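You operate a simulated robot arm through the tools that you are given. There is no shell and no other tool. Be economical: measure what you need, move in short steps, check, and stop when the job is done.

You are at the controls of a simulated robot arm. One attempt, no reset.

JOB
Clamp the rod, try both ring gauges on it, then tray it.
Fine: it lies in the ring gauge rest. Green tray if the green ring slides on and the red ring stops, else the grey tray. Both slides end back, the clamp open.

The check looks at the end state, three seconds after you hand in, the way a careful person would. Anything else that was tipped, shoved, dropped, spilled or broken makes it a failure.

ROBOT AND FRAMES
A 7-joint arm with a two-finger parallel gripper, fixed in place. Base frame: the origin is at the foot of the arm, x ahead of it, y to its left, z up; the work surface is at about z = 920. Units: mm, rad, N and s.
Its first joint turns from -2.304 to 2.304 rad. Payload 3.91 kg.
Tool frame: the origin (TCP) lies between the finger pads and is the grasp point; the fingertips stand 30 mm ahead of it; z points along the fingers, y is the line along which they close. Largest opening 110 mm; finger width 20, thickness 10; the body of the gripper, 48 by 112 mm, starts 55 mm behind the TCP.
Orientation is that of the tool frame in the base frame, as [roll, pitch, yaw] about the fixed x, y, z axes, in that order (R = Rz(yaw) Ry(pitch) Rx(roll)). With the fingers straight down and closing along the base's y, the tool's x points along the base's -x, its y along +y and its z along -z.

CONTROLS
- The arm moves only by the tool jog_arm. Its argument "series" is a list of rows, each an object of numbers (a shift or turn left out is 0, a gripper value left out holds the last): "claw": the closure in counts, from 0 (fully open) to 255 (shut); "x", "y", "z": the shift along the base's x, y, z in m; "ax", "ay", "az": the turn, a rotation vector about the base's x, y, z in rad. In form: [{"claw": .., "x": .., "y": .., "z": .., "ax": .., "ay": .., "az": ..}, ...]. A call has 1 to 10 rows; each row is the pose to reach, as a shift and turn from the pose commanded when the call began. A row lasts 0.2 s, in which the tool goes at most 50 mm and 0.15 rad; a call with a longer step from one row to the next is refused whole, and so is a gripper value outside its range. A pose out of reach is approached as far as the arm can. The call stops where the force on the tool passes 90 N (or 10 N more than at its start, if that is more) or the arm is blocked; 0.2 s more then pass. Each finger travels about 108 mm/s and halts on what it meets, pressing with about 27 N; the grip force reading is that of the motor and also rises with nothing between the fingers. The clock runs only during rows and for 0.2 s after the last one: add rows that repeat a pose to give the fingers time. It gives the time, the measured TCP pose, the force on the tool (base axes), the opening and the grip force at its end, in the units of the frame above (readings bear some noise), with the torque about the TCP (base axes, N m) and any sound that the robot's microphone picked up, and new pictures: "show" is both (left out), scene, wrist or none.
- Cameras (640 x 400 px; columns grow to the right, rows downward): "scene" is fixed at [218.4, 649, 1663.6]; the picture's right is [-0.70, -0.72, 0.00], its down [-0.46, 0.45, -0.77] and it looks along [0.55, -0.54, -0.64] (base axes); focal length 255 px, centre (320, 200). "wrist" rides on the gripper at [72, 17, -103] in the tool frame; the picture's right is [-0.23, 0.97, 0.00], its down [-0.76, -0.18, -0.62] and it looks along [-0.61, -0.14, 0.78] (tool axes); focal length 222 px, centre (320, 200). There is no depth. A picture from a camera that has moved, and an enlarged one, comes with that camera's place and axes in the base frame and with its lens.
- close_up(camera, box): a new picture of the part [left, top, right, bottom] of that camera's present view, enlarged. It takes no simulated time.
- sign_off(): hands the job in; it is judged then, once.

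Work in short steps. Places have to be worked out from the pictures, the camera data and where the tool is seen: move nearer, look again, correct. Check each grasp and each placing, and mend what went wrong. You have 120 turns and 200 pictures in all, those below and enlarged ones among them. Open the gripper and draw the arm clear of the work before you hand the job in, unless the task says otherwise; then end with one line.

The tools are called after ">>>" as a command line: name --argument value ..., lists and objects as JSON in quotes. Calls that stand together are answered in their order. jog_arm: Moves the arm, as the interface text tells. Its arguments: {"type":"object","properties":{"series":{"type":"array","items":{"type":"object","properties":{"claw":{"type":"number"},"x":{"type":"number"},"y":{"type":"number"},"z":{"type":"number"},"ax":{"type":"number"},"ay":{"type":"number"},"az":{"type":"number"}}}},"show":{"type":"string","enum":["both","scene","wrist","none"]}},"required":["series"]} The other tools are called the same way: close_up (camera, box) takes an enlarged picture of a part of a camera's view; sign_off () hands the job in.

At the start:

```text
clock: 0.0
eef_pos: [685.1, -93.3, 1444.8]
ee_rot: [3.14, 0.0, 3.141]
force: [0.0, 0.3, 0.5]
torque: [0.01, 0.0, -0.04]
grip_width: 110.1
finger_force: 0.1
```

scene: 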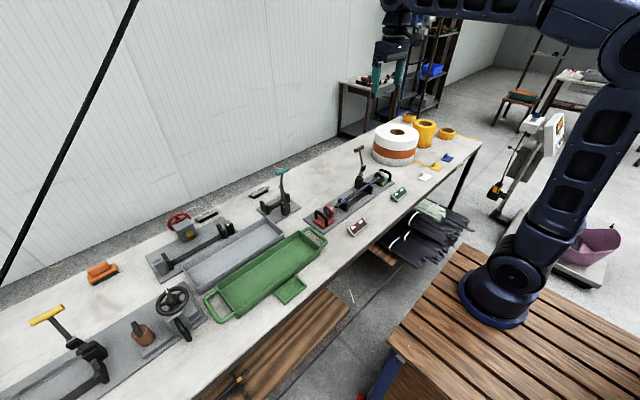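
wrist: 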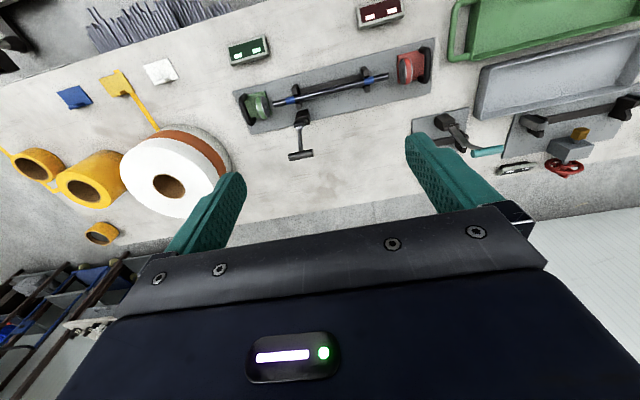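

I'll look closer at the fixture from both cameras before moving.

>>> close_up --camera "wrist" --box '[210, 0, 450, 170]'

>>> close_up --camera "scene" --box '[240, 130, 420, 250]'

>>> close_up --camera "scene" --box '[130, 180, 340, 320]'

```text
2.35 times, centred on (330, 85) of wrist
camera zoom: at [612.1, -76.2, 1547.9], right [0.23, 0.97, 0.0], down [0.76, -0.18, 0.62], along [0.61, -0.14, -0.78], focal length 523 px, centre (296, 471)
```

zoom: 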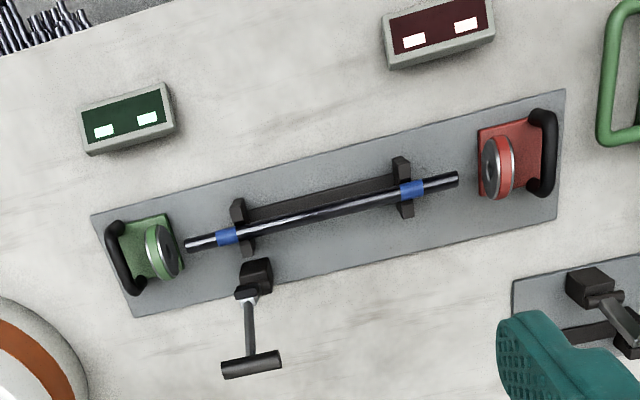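

```text
3.33 times, centred on (330, 190) of scene
camera zoom: at [218.4, 649.0, 1663.6], right [-0.7, -0.72, 0.0], down [-0.46, 0.45, -0.77], along [0.55, -0.54, -0.64], focal length 848 px, centre (287, 233)
```

zoom: 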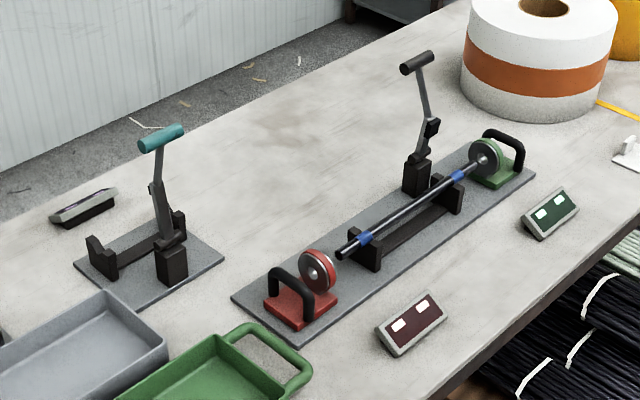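

```text
2.86 times, centred on (235, 250) of scene
camera zoom: at [218.4, 649.0, 1663.6], right [-0.7, -0.72, 0.0], down [-0.46, 0.45, -0.77], along [0.55, -0.54, -0.64], focal length 727 px, centre (563, 57)
```

zoom: 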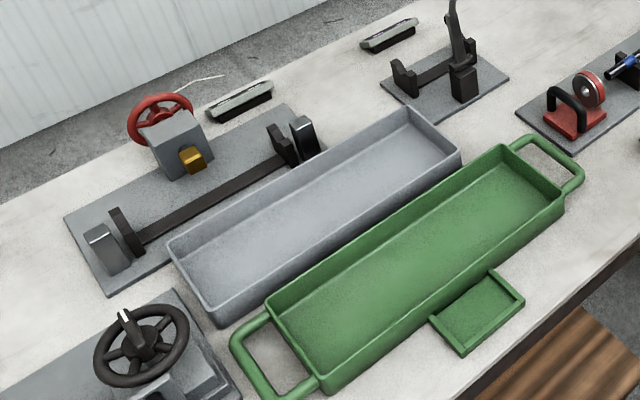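

The rod runs along y at x≈741 (y≈-224…57). The green slide is at y≈-300, the red at y≈+139, and the clamp's T‑handle is at roughly (810,-163,1130). I'll go lower to see how the clamp works.

>>> jog_arm --series '[{"z": -0.045, "x": -0.01}, {"z": -0.09, "x": -0.02, "y": -0.01}, {"z": -0.135, "x": -0.03, "y": -0.02}, {"z": -0.18, "x": -0.04, "y": -0.03}, {"z": -0.22, "x": -0.05, "y": -0.04}, {"z": -0.22, "x": -0.06, "y": -0.04}]' --show "wrist"

>>> close_up --camera "wrist" --box '[160, 20, 480, 220]'

>>> close_up --camera "scene" --box '[330, 135, 410, 200]'

```text
clock: 1.4
eef_pos: [623.6, -135.4, 1225.2]
ee_rot: [-3.141, -0.001, 3.142]
force: [-0.4, -0.1, 0.7]
torque: [-0.02, 0.03, 0.01]
grip_width: 110.0
finger_force: 0.1
camera wrist: at [551.8, -117.0, 1327.4], right [0.23, 0.97, 0.0], down [0.76, -0.18, 0.62], along [0.61, -0.14, -0.78], focal length 222 px, centre (320, 200)
```

wrist: 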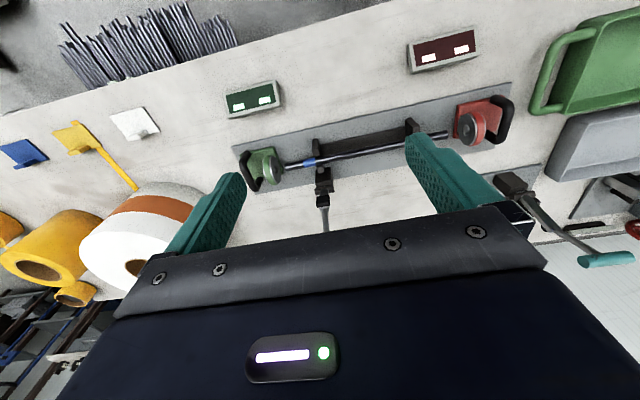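

```text
2.00 times, centred on (320, 120) of wrist
camera zoom: at [551.8, -117.0, 1327.4], right [0.23, 0.97, 0.0], down [0.76, -0.18, 0.62], along [0.61, -0.14, -0.78], focal length 444 px, centre (320, 360)
```

zoom: 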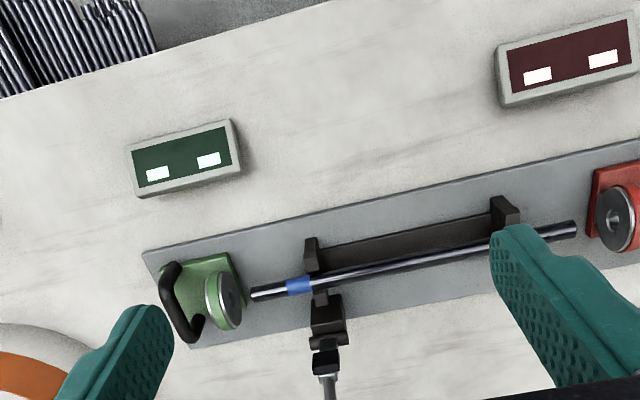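

```text
6.15 times, centred on (370, 168) of scene
camera zoom: at [218.4, 649.0, 1663.6], right [-0.7, -0.72, 0.0], down [-0.46, 0.45, -0.77], along [0.55, -0.54, -0.64], focal length 1566 px, centre (12, 400)
```

zoom: 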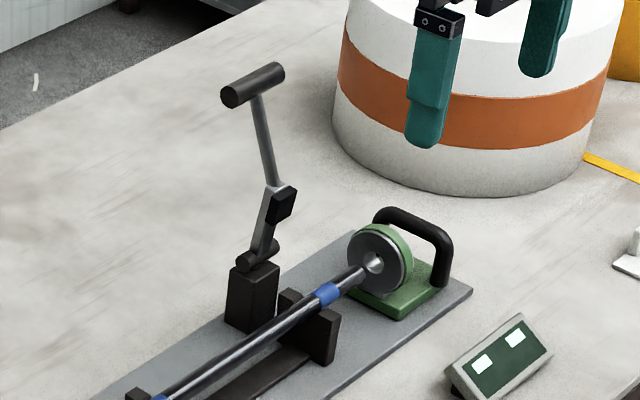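

The lever hinges about y at roughly (788,-165,997), with its pad on the rod side, so the T‑bar has to swing toward -x and down. I'll close the fingers and move behind the T‑bar on its +x side.

>>> jog_arm --series '[{"claw": 255, "x": 0.045, "y": -0.006, "z": 0.01}, {"x": 0.09, "y": -0.012, "z": 0.01}, {"x": 0.135, "y": -0.018, "z": 0.01}, {"x": 0.18, "y": -0.024, "z": 0.01}, {"x": 0.215, "y": -0.03, "z": 0.01}, {"x": 0.24, "y": -0.03, "z": 0.0}, {"x": 0.24, "y": -0.03, "z": -0.04}, {"x": 0.24, "y": -0.03, "z": -0.08}, {"x": 0.24, "y": -0.03, "z": -0.08}]'

>>> close_up --camera "scene" --box '[320, 120, 420, 200]'

```text
clock: 3.4
eef_pos: [864.6, -164.6, 1144.3]
ee_rot: [3.141, 0.001, 3.141]
force: [-0.2, -1.4, -0.7]
torque: [0.04, -0.01, 0.01]
grip_width: 0.0
finger_force: 26.7
camera wrist: at [792.9, -146.5, 1248.5], right [0.23, 0.97, 0.0], down [0.76, -0.18, 0.62], along [0.61, -0.14, -0.78], focal length 222 px, centre (320, 200)
```

scene: 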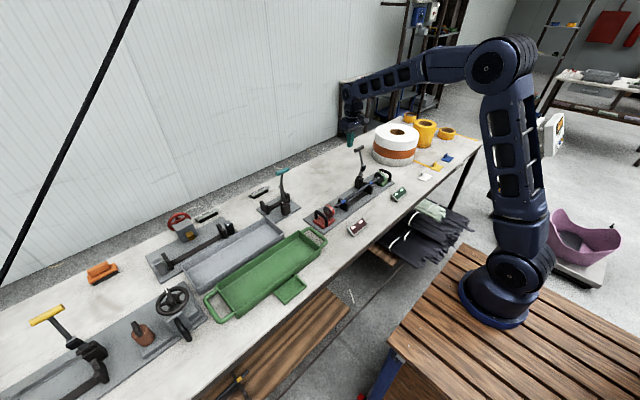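
wrist: 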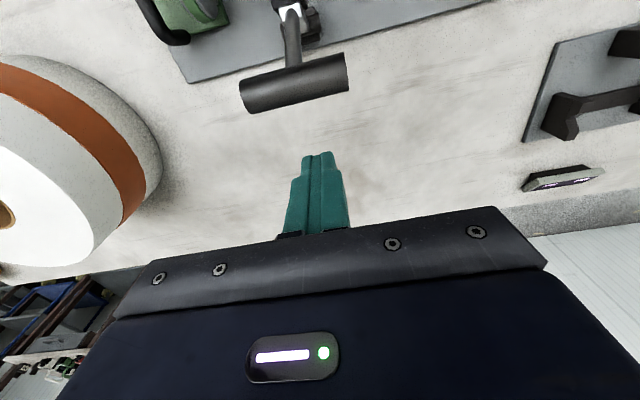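

```text
5.00 times, centred on (370, 160) of scene
camera zoom: at [218.4, 649.0, 1663.6], right [-0.7, -0.72, 0.0], down [-0.46, 0.45, -0.77], along [0.55, -0.54, -0.64], focal length 1273 px, centre (70, 400)
```

zoom: 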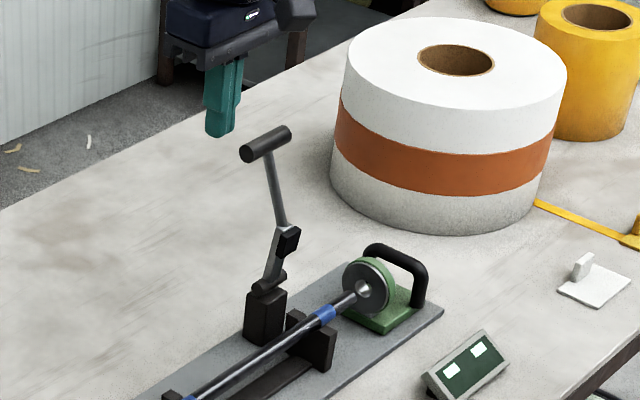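

The bar is centred at (812,-163,1130), as expected. I'll push it through vertical to about 30° and watch the force.

>>> jog_arm --series '[{"x": -0.03}, {"x": -0.045, "z": 0.003}, {"x": -0.06, "z": 0.006}, {"x": -0.077, "z": 0.006}, {"x": -0.094, "z": 0.004}, {"x": -0.111, "z": 0.0}, {"x": -0.128, "z": -0.005}]'

>>> close_up --camera "scene" --box '[320, 120, 420, 200]'

```text
clock: 5.0
eef_pos: [736.5, -163.0, 1138.6]
ee_rot: [3.14, 0.001, -3.141]
force: [0.6, 0.6, -0.2]
torque: [0.02, -0.01, -0.03]
grip_width: 0.0
finger_force: 26.5
camera wrist: at [664.3, -146.3, 1242.6], right [0.23, 0.97, 0.0], down [0.76, -0.18, 0.62], along [0.61, -0.14, -0.78], focal length 222 px, centre (320, 200)
```

scene: 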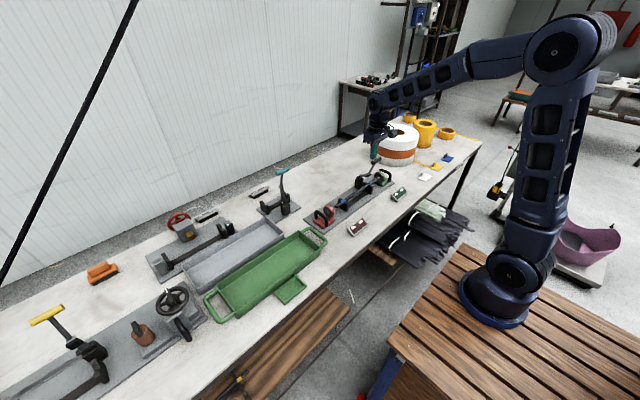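
wrist: 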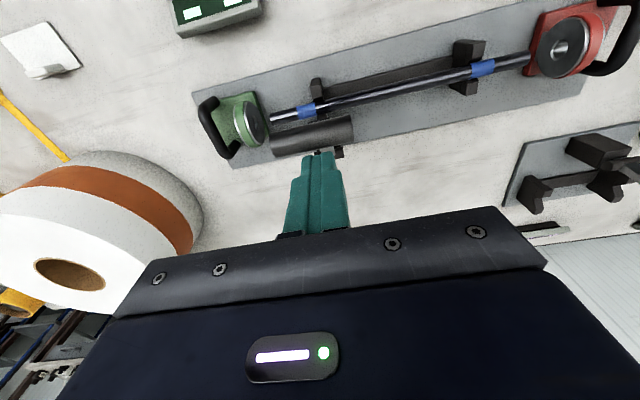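

```text
5.00 times, centred on (370, 160) of scene
camera zoom: at [218.4, 649.0, 1663.6], right [-0.7, -0.72, 0.0], down [-0.46, 0.45, -0.77], along [0.55, -0.54, -0.64], focal length 1273 px, centre (70, 400)
```

zoom: 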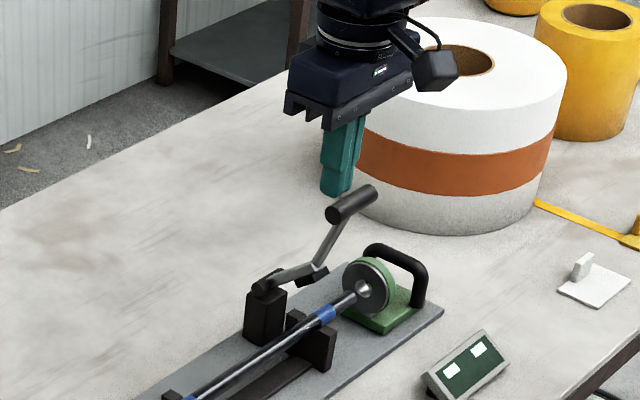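

The lever followed with almost no resistance; the bar is now near (711,-164,1113). I'll carry on along the arc until it's pressing on the rod.

>>> jog_arm --series '[{"x": -0.015, "z": -0.007}, {"x": -0.028, "z": -0.016}, {"x": -0.042, "z": -0.026}, {"x": -0.055, "z": -0.038}]'

>>> close_up --camera "scene" --box '[320, 120, 420, 200]'

```text
clock: 6.0
eef_pos: [681.2, -162.3, 1102.1]
ee_rot: [-3.14, 0.001, -3.141]
force: [0.0, 0.6, -0.1]
torque: [-0.01, -0.02, -0.01]
grip_width: 0.2
finger_force: 27.3
camera wrist: at [609.7, -146.0, 1205.0], right [0.23, 0.97, 0.0], down [0.76, -0.18, 0.62], along [0.61, -0.14, -0.78], focal length 222 px, centre (320, 200)
```

scene: 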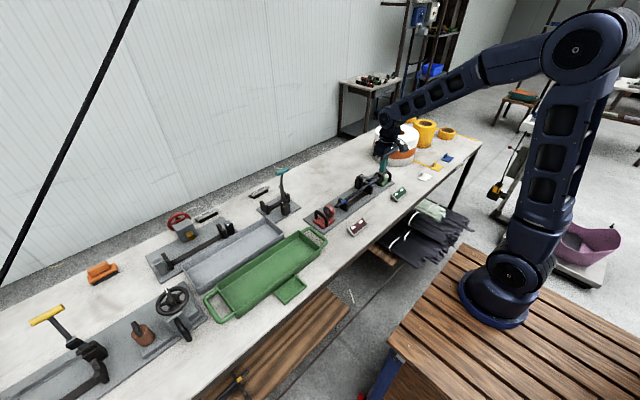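
wrist: 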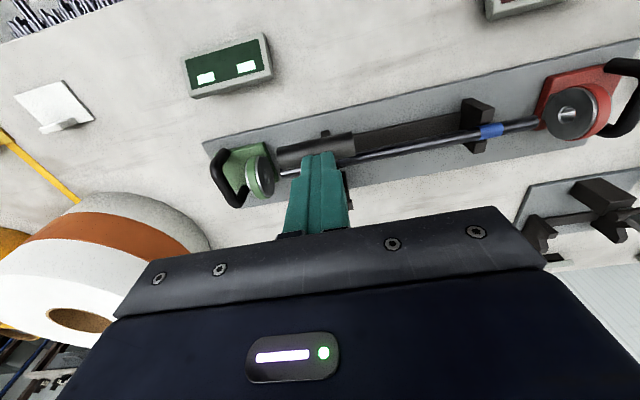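

```text
5.00 times, centred on (370, 160) of scene
camera zoom: at [218.4, 649.0, 1663.6], right [-0.7, -0.72, 0.0], down [-0.46, 0.45, -0.77], along [0.55, -0.54, -0.64], focal length 1273 px, centre (70, 400)
```

zoom: 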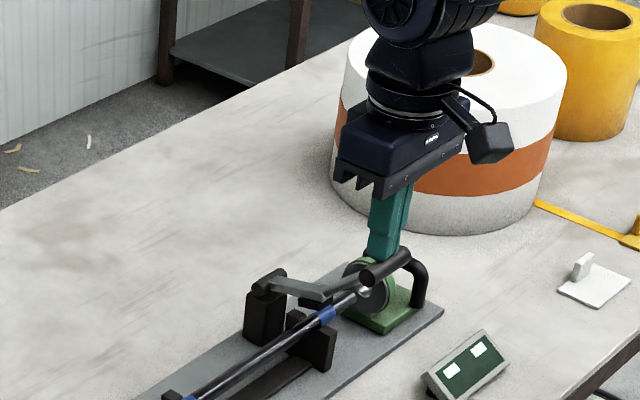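

The pad is now just above the rod and the bar is near (670,-164,1068). I'll keep pressing down along the arc.

>>> jog_arm --series '[{"x": -0.008, "z": -0.01}, {"x": -0.014, "z": -0.02}, {"x": -0.019, "z": -0.03}, {"x": -0.023, "z": -0.042}, {"x": -0.026, "z": -0.054}, {"x": -0.027, "z": -0.066}]'

>>> close_up --camera "scene" --box '[320, 120, 420, 200]'

```text
clock: 7.1
eef_pos: [660.7, -163.4, 1065.3]
ee_rot: [-3.139, 0.019, 3.14]
force: [-25.6, 5.9, 46.9]
torque: [0.2, 0.73, -0.01]
grip_width: 0.3
finger_force: 26.9
stopped in row 5: the force on the tool passed its limit at 112 N (the readings are from after the stop); the commanded pose is now the measured one
camera wrist: at [586.6, -145.8, 1167.8], right [0.23, 0.97, 0.0], down [0.75, -0.18, 0.64], along [0.62, -0.14, -0.77], focal length 222 px, centre (320, 200)
```

scene: 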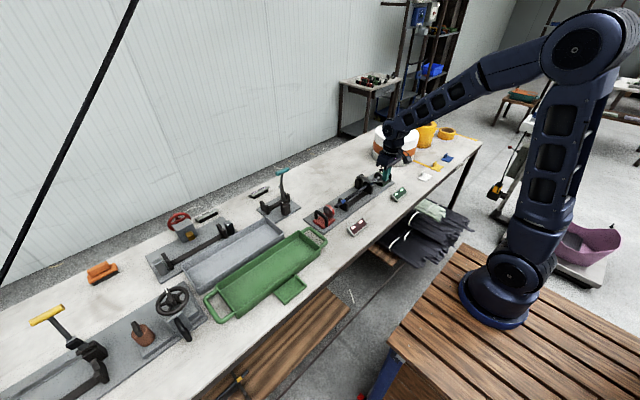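
wrist: 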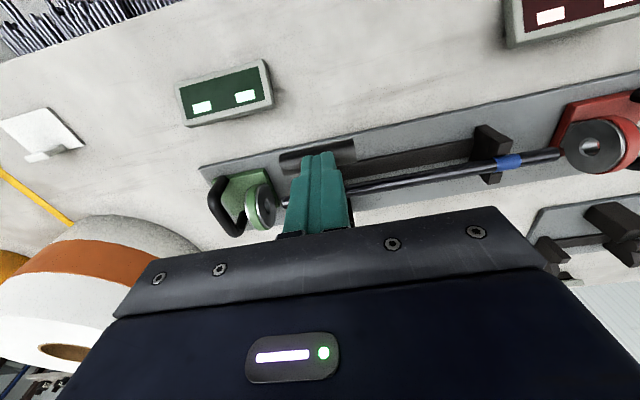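

```text
5.00 times, centred on (370, 160) of scene
camera zoom: at [218.4, 649.0, 1663.6], right [-0.7, -0.72, 0.0], down [-0.46, 0.45, -0.77], along [0.55, -0.54, -0.64], focal length 1273 px, centre (70, 400)
```

zoom: 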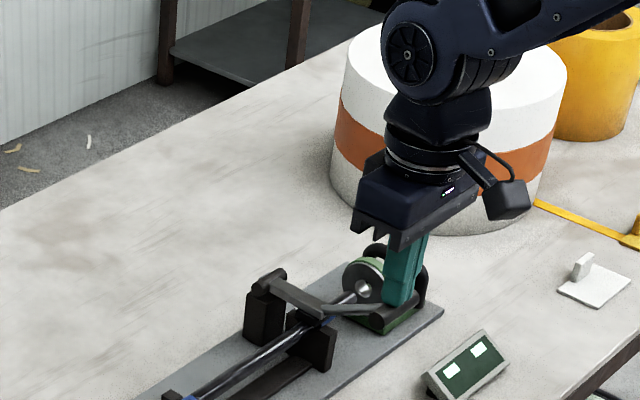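

The push stopped at 112 N with the pad on the rod. I'll back off upward and see whether the lever stays down.

>>> jog_arm --series '[{"z": 0.03, "ay": -0.01}, {"z": 0.07, "x": -0.03}, {"z": 0.11, "x": -0.07}, {"z": 0.13, "x": -0.11}]'

>>> close_up --camera "scene" --box '[320, 140, 400, 200]'

>>> close_up --camera "wrist" --box '[180, 40, 480, 220]'

```text
refused: row 3 steps farther than a row can; nothing moved
```

```text
6.67 times, centred on (360, 170) of scene
camera zoom: at [218.4, 649.0, 1663.6], right [-0.7, -0.72, 0.0], down [-0.46, 0.45, -0.77], along [0.55, -0.54, -0.64], focal length 1697 px, centre (53, 400)
```

zoom: 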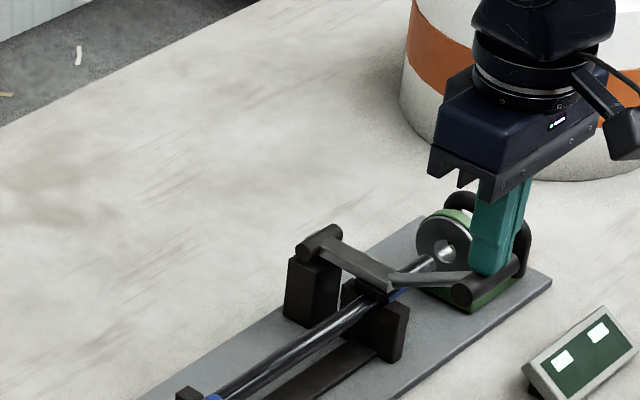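

```text
2.13 times, centred on (330, 130) of wrist
camera zoom: at [586.6, -145.8, 1167.8], right [0.23, 0.97, 0.0], down [0.75, -0.18, 0.64], along [0.62, -0.14, -0.77], focal length 474 px, centre (299, 349)
```

zoom: 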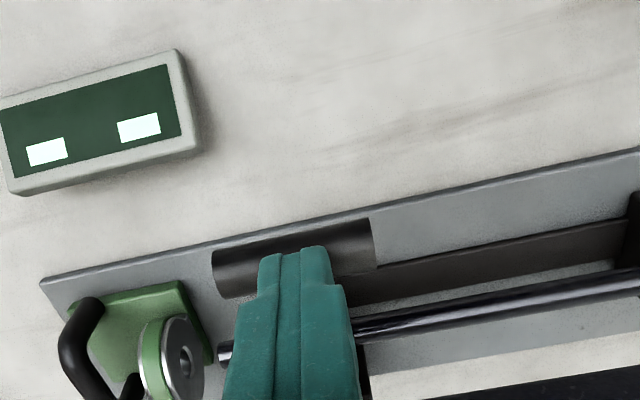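

That call was refused because a step was too long. I'll repeat it with shorter steps.

>>> jog_arm --series '[{"z": 0.03, "ay": -0.01}, {"z": 0.06, "x": -0.02, "ay": -0.019}, {"z": 0.09, "x": -0.05, "ay": -0.019}, {"z": 0.11, "x": -0.08, "ay": -0.019}]'

>>> close_up --camera "scene" --box '[320, 140, 400, 200]'

>>> close_up --camera "wrist" --box '[160, 40, 480, 220]'

```text
clock: 8.1
eef_pos: [581.6, -162.6, 1174.0]
ee_rot: [-3.14, 0.033, -3.141]
force: [1.3, -0.2, -0.7]
torque: [-0.04, 0.07, -0.03]
grip_width: 0.0
finger_force: 27.2
camera wrist: at [506.8, -146.0, 1274.6], right [0.23, 0.97, 0.01], down [0.74, -0.18, 0.65], along [0.63, -0.14, -0.76], focal length 222 px, centre (320, 200)
```

scene: 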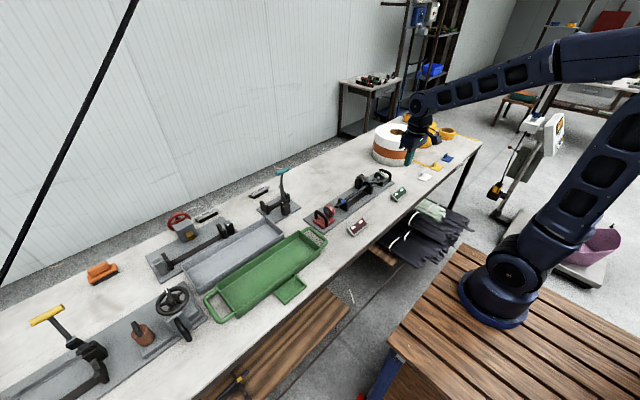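
wrist: 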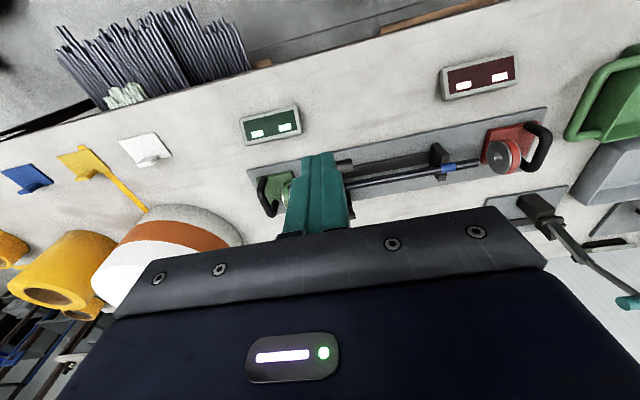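

```text
6.67 times, centred on (360, 170) of scene
camera zoom: at [218.4, 649.0, 1663.6], right [-0.7, -0.72, 0.0], down [-0.46, 0.45, -0.77], along [0.55, -0.54, -0.64], focal length 1697 px, centre (53, 400)
```

zoom: 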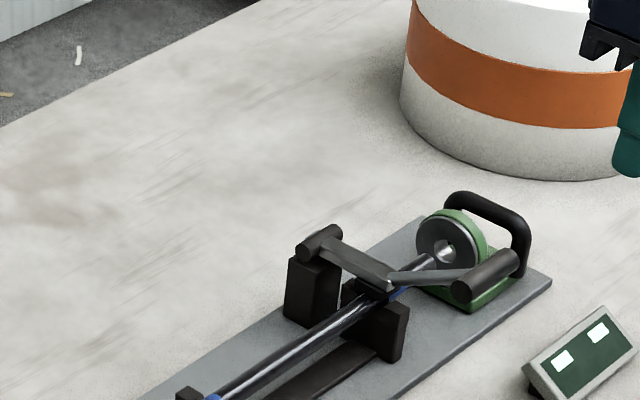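

```text
2.00 times, centred on (320, 130) of wrist
camera zoom: at [506.8, -146.0, 1274.6], right [0.23, 0.97, 0.01], down [0.74, -0.18, 0.65], along [0.63, -0.14, -0.76], focal length 444 px, centre (320, 340)
```

zoom: 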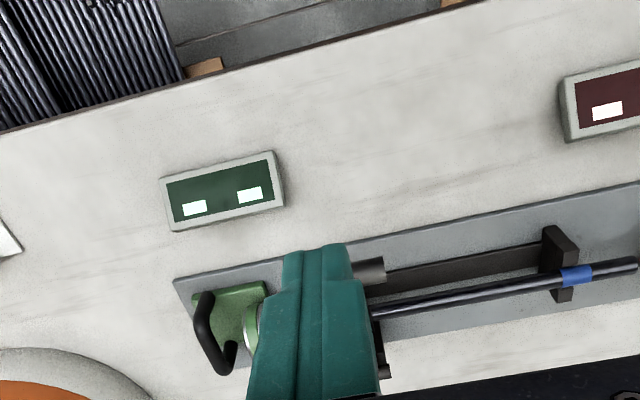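

The lever stays down with the pad on the rod. Next I'll open the fingers, straighten the tool and move above the green slide's handle to locate it.

>>> jog_arm --series '[{"claw": 0, "x": 0.03, "y": -0.025, "z": 0.0, "ay": 0.01}, {"x": 0.06, "y": -0.05, "z": 0.0, "ay": 0.02}, {"x": 0.09, "y": -0.075, "z": 0.0, "ay": 0.033}, {"x": 0.12, "y": -0.1, "z": 0.0, "ay": 0.033}, {"x": 0.153, "y": -0.127, "z": -0.02, "ay": 0.033}]' --show "wrist"

>>> close_up --camera "wrist" --box '[200, 30, 460, 200]'

```text
clock: 9.3
eef_pos: [735.5, -290.2, 1154.4]
ee_rot: [-3.139, 0.002, -3.14]
force: [-0.1, -0.2, 1.0]
torque: [-0.02, -0.02, 0.0]
grip_width: 110.2
finger_force: 0.1
camera wrist: at [662.9, -272.7, 1256.9], right [0.23, 0.97, 0.0], down [0.76, -0.18, 0.63], along [0.61, -0.14, -0.78], focal length 222 px, centre (320, 200)
```

wrist: 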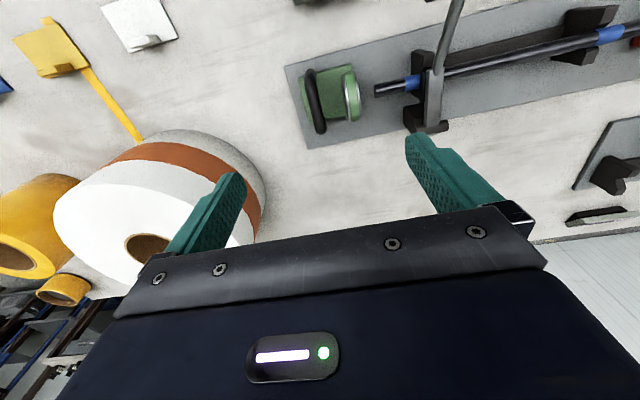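

```text
2.35 times, centred on (330, 115) of wrist
camera zoom: at [662.9, -272.7, 1256.9], right [0.23, 0.97, 0.0], down [0.76, -0.18, 0.63], along [0.61, -0.14, -0.78], focal length 523 px, centre (296, 400)
```

zoom: 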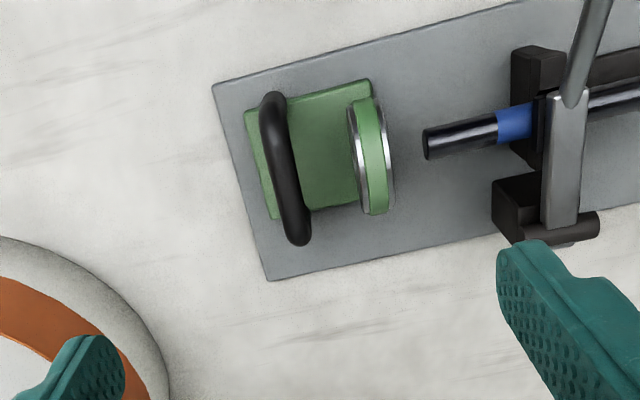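

The handle's bar runs along x (700–769) at y≈-294, z≈988, with a gap of about 28 mm before the ring. I'll pre-close the fingers to about 34 mm and come down to just above it.

>>> jog_arm --series '[{"claw": 178, "x": -0.003, "y": -0.003, "z": -0.045}, {"x": -0.003, "y": -0.0035, "z": -0.09}, {"x": -0.003, "y": -0.0035, "z": -0.115}, {"x": -0.003, "y": -0.0035, "z": -0.115}]'

>>> close_up --camera "scene" --box '[340, 130, 420, 190]'

>>> close_up --camera "wrist" --box '[220, 60, 420, 220]'

```text
clock: 10.3
eef_pos: [731.2, -294.5, 1037.6]
ee_rot: [-3.141, 0.0, 3.141]
force: [0.5, 0.1, 0.2]
torque: [0.01, -0.01, 0.02]
grip_width: 33.3
finger_force: 0.0
camera wrist: at [659.5, -276.3, 1140.0], right [0.23, 0.97, 0.0], down [0.76, -0.18, 0.62], along [0.61, -0.14, -0.78], focal length 222 px, centre (320, 200)
```

scene: 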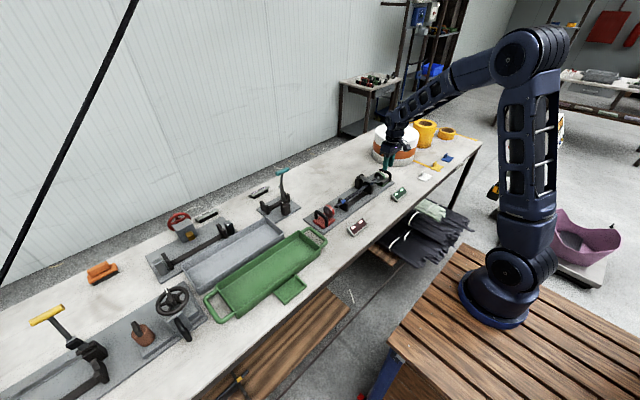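
wrist: 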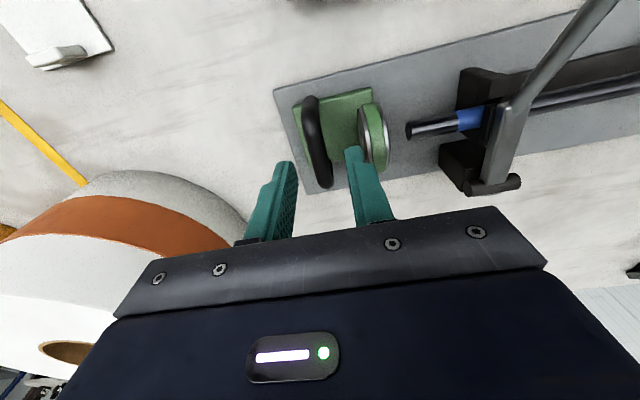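

```text
6.67 times, centred on (380, 160) of scene
camera zoom: at [218.4, 649.0, 1663.6], right [-0.7, -0.72, 0.0], down [-0.46, 0.45, -0.77], along [0.55, -0.54, -0.64], focal length 1697 px, centre (-80, 467)
```

zoom: 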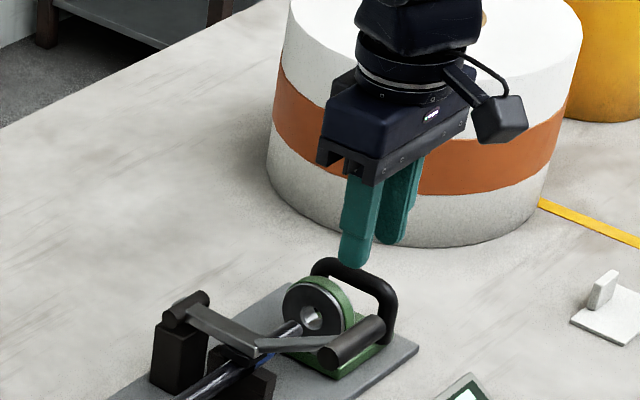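

```text
2.50 times, centred on (320, 140) of wrist
camera zoom: at [659.5, -276.3, 1140.0], right [0.23, 0.97, 0.0], down [0.76, -0.18, 0.62], along [0.61, -0.14, -0.78], focal length 555 px, centre (320, 350)
```

zoom: 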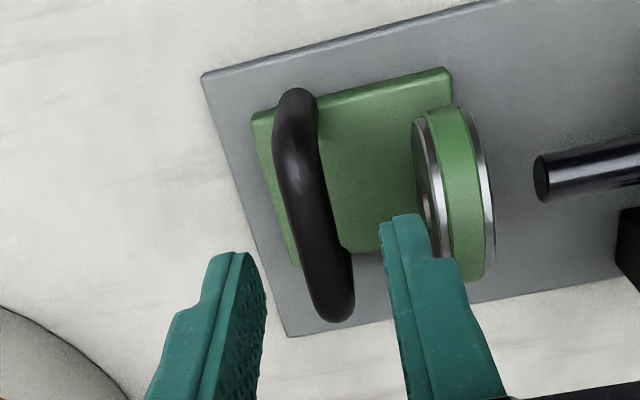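

The fingers straddle the bar, so I'll go down 50 mm and grip it.

>>> jog_arm --series '[{"z": -0.03}, {"z": -0.052}, {"z": -0.052, "claw": 255}, {"z": -0.052, "claw": 255}, {"z": -0.052, "claw": 255}]'

>>> close_up --camera "scene" --box '[340, 130, 420, 190]'

```text
clock: 11.5
eef_pos: [731.9, -294.6, 984.7]
ee_rot: [-3.142, 0.001, -3.141]
force: [2.9, -1.2, -10.1]
torque: [-0.01, -1.19, 0.02]
grip_width: 13.9
finger_force: 44.9
camera wrist: at [660.0, -276.5, 1088.6], right [0.23, 0.97, 0.0], down [0.76, -0.18, 0.62], along [0.61, -0.14, -0.78], focal length 222 px, centre (320, 200)
```

scene: 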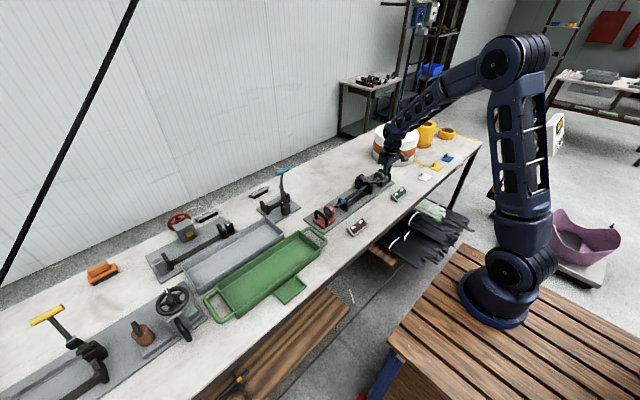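
wrist: 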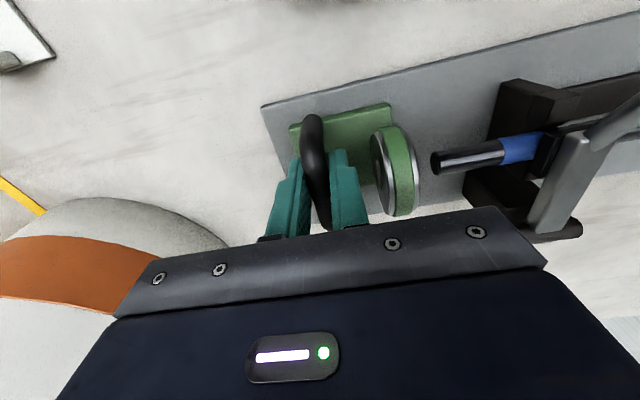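

```text
6.67 times, centred on (380, 160) of scene
camera zoom: at [218.4, 649.0, 1663.6], right [-0.7, -0.72, 0.0], down [-0.46, 0.45, -0.77], along [0.55, -0.54, -0.64], focal length 1697 px, centre (-80, 467)
```

zoom: 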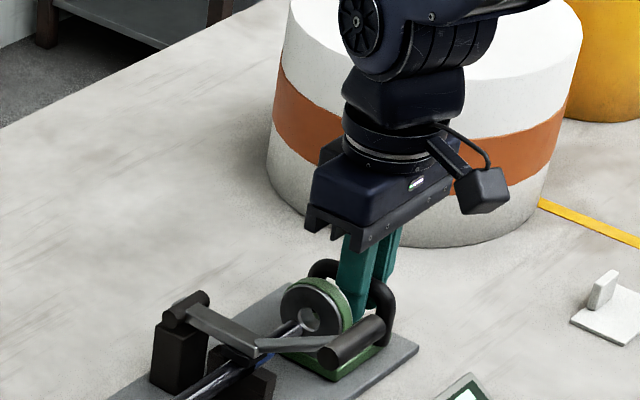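

The grip holds at 13.9 mm. I'll slide the green ring +y toward the rod end in small steps and watch Fy.

>>> jog_arm --series '[{"y": 0.006}, {"y": 0.012}, {"y": 0.018}, {"y": 0.022}, {"y": 0.026}]' --show "wrist"

```text
clock: 12.7
eef_pos: [732.6, -277.1, 984.8]
ee_rot: [-3.137, 0.002, 3.134]
force: [18.6, -86.1, -24.1]
torque: [-0.28, 0.22, 0.57]
grip_width: 14.0
finger_force: 45.2
camera wrist: at [659.9, -258.2, 1088.5], right [0.23, 0.97, 0.0], down [0.76, -0.18, 0.63], along [0.61, -0.15, -0.78], focal length 222 px, centre (320, 200)
```

wrist: 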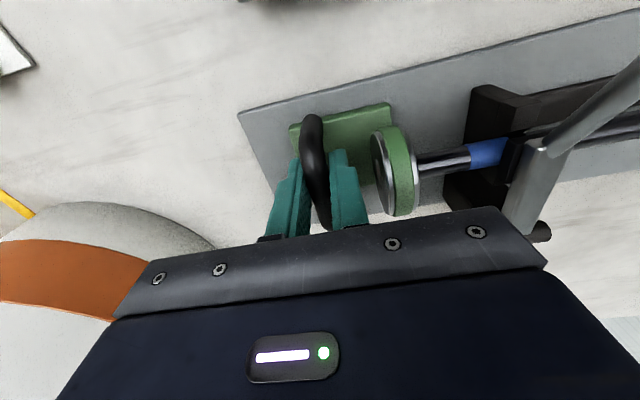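

It stopped after 17.5 mm with Fy≈-86 N. I'll look closely to see whether the ring is really at the rod end.

>>> close_up --camera "wrist" --box '[340, 80, 560, 240]'

>>> close_up --camera "scene" --box '[350, 160, 400, 195]'

```text
2.50 times, centred on (450, 160) of wrist
camera zoom: at [659.9, -258.2, 1088.5], right [0.23, 0.97, 0.0], down [0.76, -0.18, 0.63], along [0.61, -0.15, -0.78], focal length 555 px, centre (-5, 300)
```

zoom: 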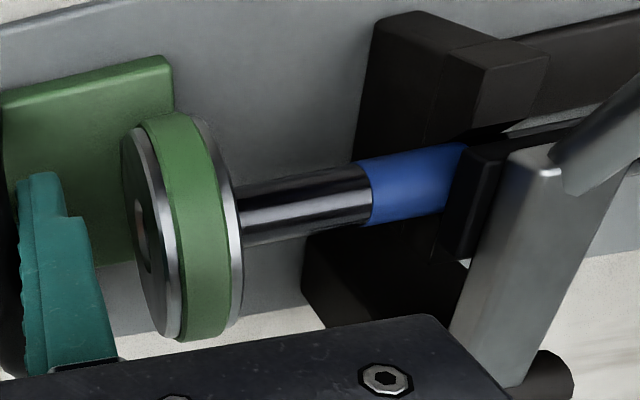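

```text
11.43 times, centred on (375, 178) of scene
camera zoom: at [218.4, 649.0, 1663.6], right [-0.7, -0.72, 0.0], down [-0.46, 0.45, -0.77], along [0.55, -0.54, -0.64], focal length 2909 px, centre (-309, 457)
```

zoom: 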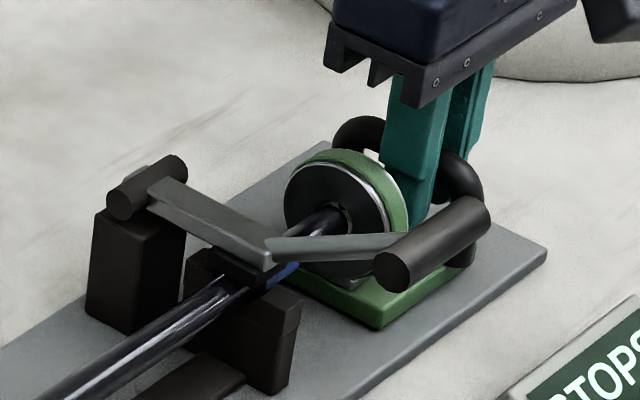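

The green panel is now showing text, so I'll read it.

>>> close_up --camera "scene" --box '[385, 180, 420, 205]'

>>> close_up --camera "scene" --box '[335, 210, 380, 240]'

```text
16.00 times, centred on (402, 192) of scene
camera zoom: at [218.4, 649.0, 1663.6], right [-0.7, -0.72, 0.0], down [-0.46, 0.45, -0.77], along [0.55, -0.54, -0.64], focal length 4073 px, centre (-1000, 320)
```

zoom: 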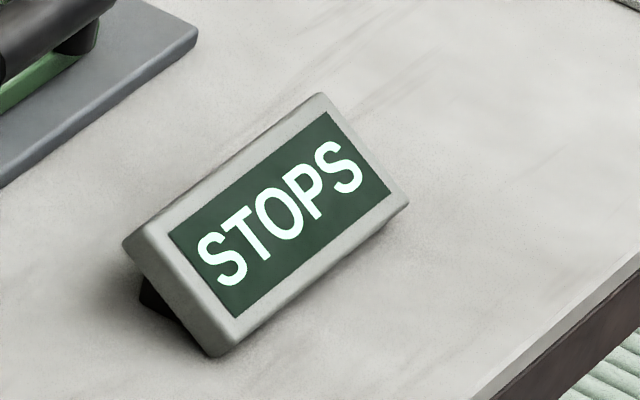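

```text
13.33 times, centred on (358, 225) of scene
camera zoom: at [218.4, 649.0, 1663.6], right [-0.7, -0.72, 0.0], down [-0.46, 0.45, -0.77], along [0.55, -0.54, -0.64], focal length 3394 px, centre (-180, -133)
```

zoom: 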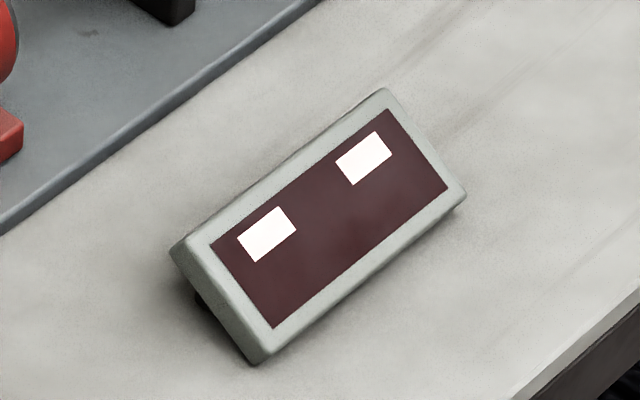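

The green panel reads STOPS, so the rod goes in the grey tray, though I'll still try the red ring. I'll slide the green one back to its start.

>>> jog_arm --series '[{"y": -0.009}, {"y": -0.015}, {"y": -0.021}, {"y": -0.026}, {"y": -0.028}]'

>>> close_up --camera "scene" --box '[350, 160, 420, 205]'

```text
clock: 13.9
eef_pos: [732.0, -296.8, 984.7]
ee_rot: [-3.138, 0.0, 3.141]
force: [-0.7, 2.3, -21.3]
torque: [0.09, 0.81, -0.04]
grip_width: 13.7
finger_force: 45.0
camera wrist: at [660.0, -278.9, 1088.9], right [0.23, 0.97, 0.0], down [0.76, -0.18, 0.62], along [0.61, -0.14, -0.78], focal length 222 px, centre (320, 200)
```

scene: 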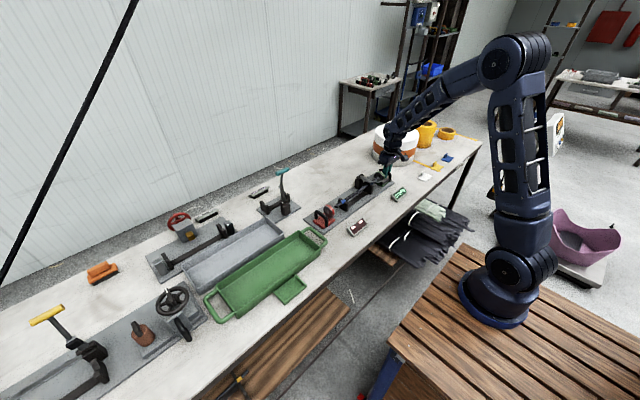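
wrist: 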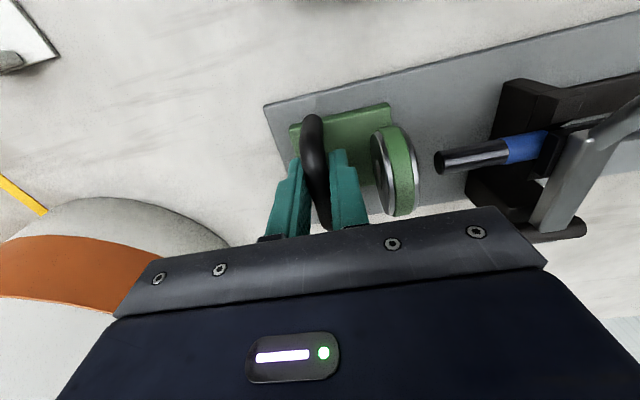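

```text
8.89 times, centred on (385, 182) of scene
camera zoom: at [218.4, 649.0, 1663.6], right [-0.7, -0.72, 0.0], down [-0.46, 0.45, -0.77], along [0.55, -0.54, -0.64], focal length 2263 px, centre (-258, 356)
```

zoom: 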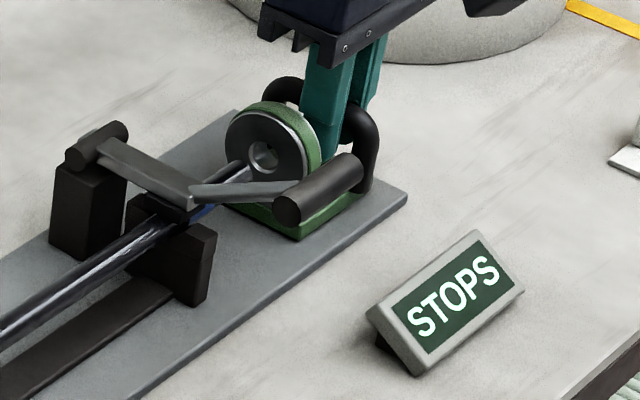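

The slide is back where it started and STOPS is latched. I'll release with the limited opening and lift, then cross toward the red handle.

>>> jog_arm --series '[{"claw": 178}, {"claw": 178}, {"z": 0.04}, {"z": 0.085}, {"z": 0.13}, {"z": 0.16}]' --show "none"

>>> jog_arm --series '[{"y": 0.047}, {"y": 0.094}, {"y": 0.141}, {"y": 0.188}, {"y": 0.235}, {"y": 0.282}, {"y": 0.329}, {"y": 0.376}, {"y": 0.42}, {"y": 0.42}]'

>>> close_up --camera "wrist" --box '[200, 30, 460, 200]'

>>> close_up --camera "scene" --box '[290, 180, 370, 240]'

```text
clock: 15.3
eef_pos: [733.1, -297.2, 1145.7]
ee_rot: [-3.14, 0.0, 3.141]
force: [0.9, -0.6, -0.1]
torque: [0.02, 0.02, 0.02]
grip_width: 33.2
finger_force: 0.1
```

```text
clock: 17.5
eef_pos: [731.9, 123.2, 1146.0]
ee_rot: [-3.14, 0.002, 3.141]
force: [1.0, 0.0, 0.2]
torque: [0.01, -0.05, -0.04]
grip_width: 33.2
finger_force: 0.2
camera wrist: at [659.7, 141.4, 1250.0], right [0.23, 0.97, 0.0], down [0.76, -0.18, 0.62], along [0.61, -0.14, -0.78], focal length 222 px, centre (320, 200)
```

scene: 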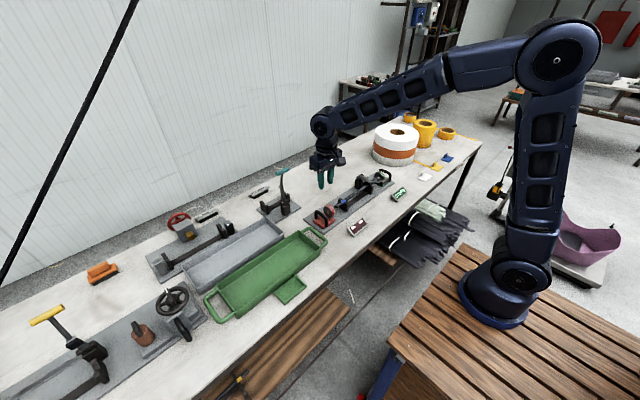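
wrist: 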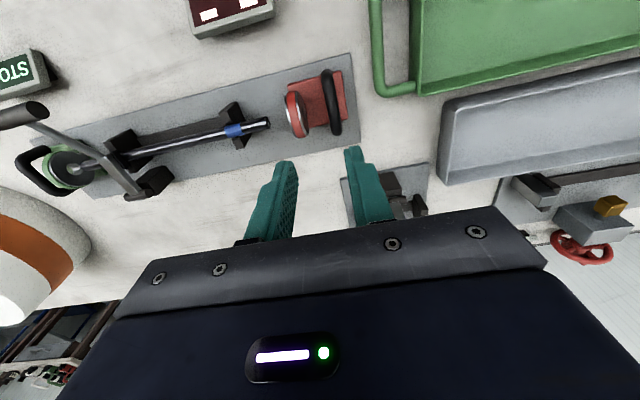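

```text
2.35 times, centred on (330, 115) of wrist
camera zoom: at [659.7, 141.4, 1250.0], right [0.23, 0.97, 0.0], down [0.76, -0.18, 0.62], along [0.61, -0.14, -0.78], focal length 523 px, centre (296, 400)
```

zoom: 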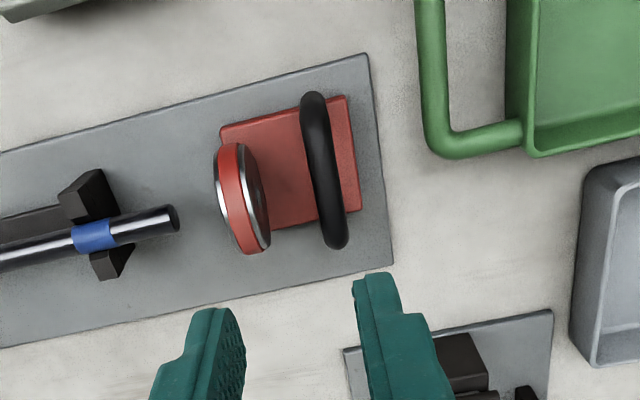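

```text
6.67 times, centred on (330, 210) of scene
camera zoom: at [218.4, 649.0, 1663.6], right [-0.7, -0.72, 0.0], down [-0.46, 0.45, -0.77], along [0.55, -0.54, -0.64], focal length 1697 px, centre (253, 133)
```

zoom: 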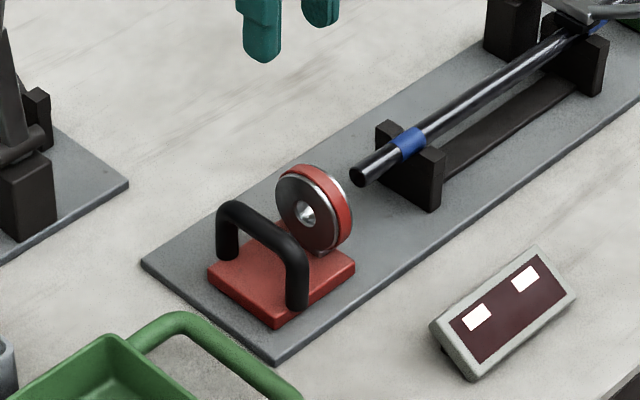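

The red handle sits at about (733,138), mirroring the green one. I'll descend in two stages and grip it the same way.

>>> jog_arm --series '[{"y": 0.015, "z": -0.045}, {"y": 0.015, "z": -0.09}, {"y": 0.015, "z": -0.108}, {"y": 0.015, "z": -0.108}]' --show "wrist"

>>> close_up --camera "wrist" --box '[220, 60, 420, 220]'

```text
clock: 18.5
eef_pos: [732.7, 138.1, 1039.1]
ee_rot: [-3.14, 0.002, -3.141]
force: [-0.2, 0.1, -0.6]
torque: [0.0, 0.02, 0.05]
grip_width: 32.9
finger_force: 0.1
camera wrist: at [660.1, 156.3, 1141.2], right [0.23, 0.97, 0.0], down [0.76, -0.18, 0.62], along [0.61, -0.14, -0.78], focal length 222 px, centre (320, 200)
```

wrist: 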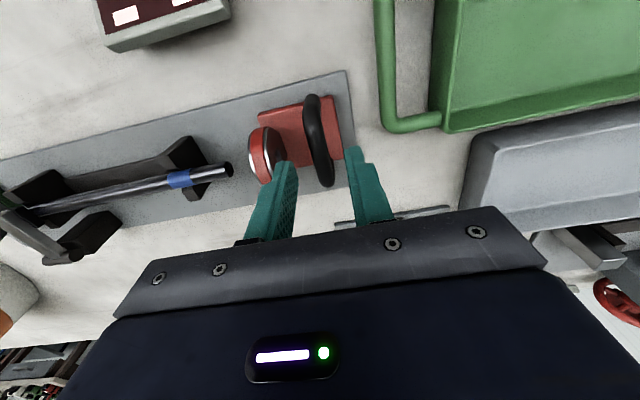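

```text
2.50 times, centred on (320, 140) of wrist
camera zoom: at [660.1, 156.3, 1141.2], right [0.23, 0.97, 0.0], down [0.76, -0.18, 0.62], along [0.61, -0.14, -0.78], focal length 555 px, centre (320, 350)
```

zoom: 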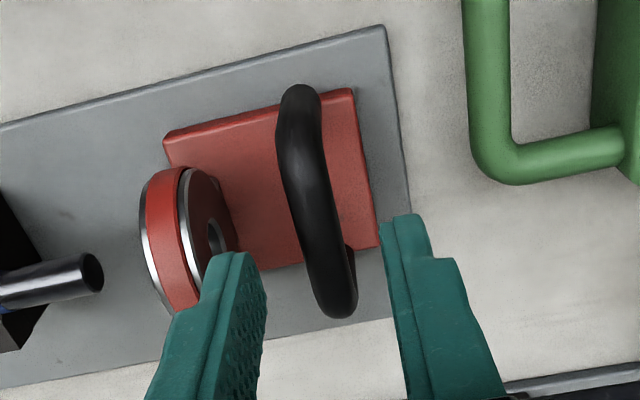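

The view matches the green grasp, so I'll descend and grip.

>>> jog_arm --series '[{"z": -0.03}, {"z": -0.053}, {"z": -0.053, "claw": 255}, {"z": -0.053, "claw": 255}, {"z": -0.053, "claw": 255}]' --show "wrist"

```text
clock: 19.7
eef_pos: [731.7, 137.4, 984.7]
ee_rot: [-3.138, 0.0, 3.139]
force: [3.8, -13.5, -8.7]
torque: [-0.09, -1.03, -0.06]
grip_width: 13.7
finger_force: 45.1
camera wrist: at [660.5, 155.0, 1087.8], right [0.23, 0.97, 0.0], down [0.76, -0.18, 0.62], along [0.61, -0.14, -0.78], focal length 222 px, centre (320, 200)
```

wrist: 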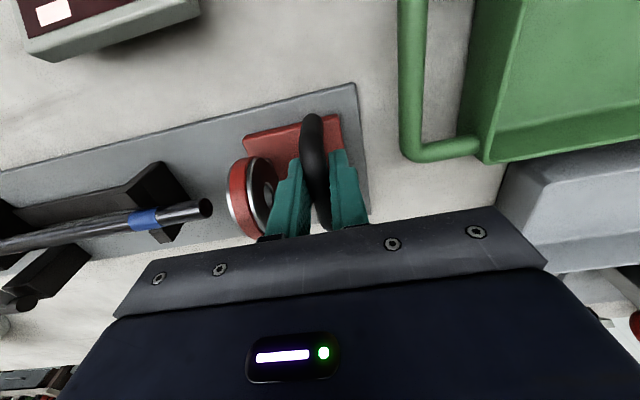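

The grip is good, so I'll slide the red ring -y toward the rod end in small steps.

>>> jog_arm --series '[{"y": -0.006}, {"y": -0.012}, {"y": -0.018}, {"y": -0.022}, {"y": -0.026}]'

>>> close_up --camera "scene" --box '[290, 180, 380, 245]'

```text
clock: 20.9
eef_pos: [731.5, 113.2, 984.0]
ee_rot: [-3.138, 0.0, 3.139]
force: [16.0, 2.3, -24.9]
torque: [0.01, -0.34, -0.09]
grip_width: 13.7
finger_force: 44.5
camera wrist: at [660.5, 130.0, 1087.9], right [0.23, 0.97, 0.0], down [0.76, -0.18, 0.62], along [0.61, -0.14, -0.78], focal length 222 px, centre (320, 200)
```

scene: 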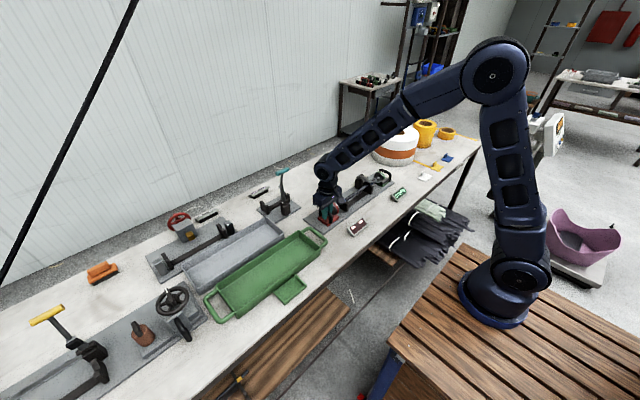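
wrist: 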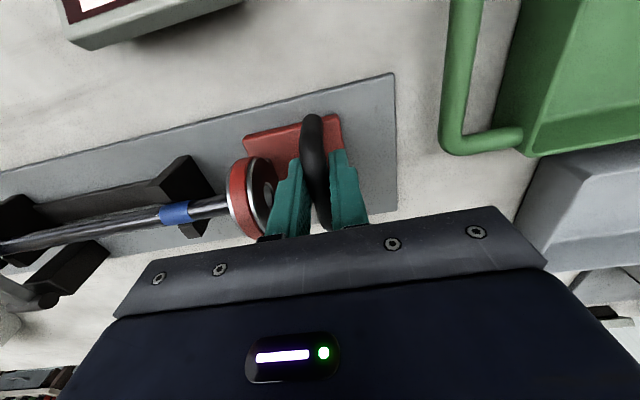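

```text
6.15 times, centred on (335, 212) of scene
camera zoom: at [218.4, 649.0, 1663.6], right [-0.7, -0.72, 0.0], down [-0.46, 0.45, -0.77], along [0.55, -0.54, -0.64], focal length 1566 px, centre (228, 123)
```

zoom: 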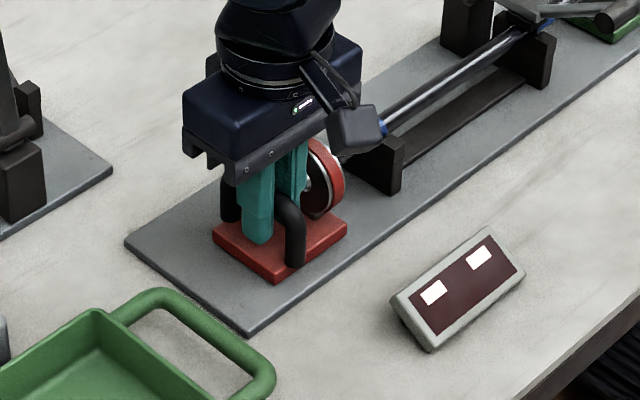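

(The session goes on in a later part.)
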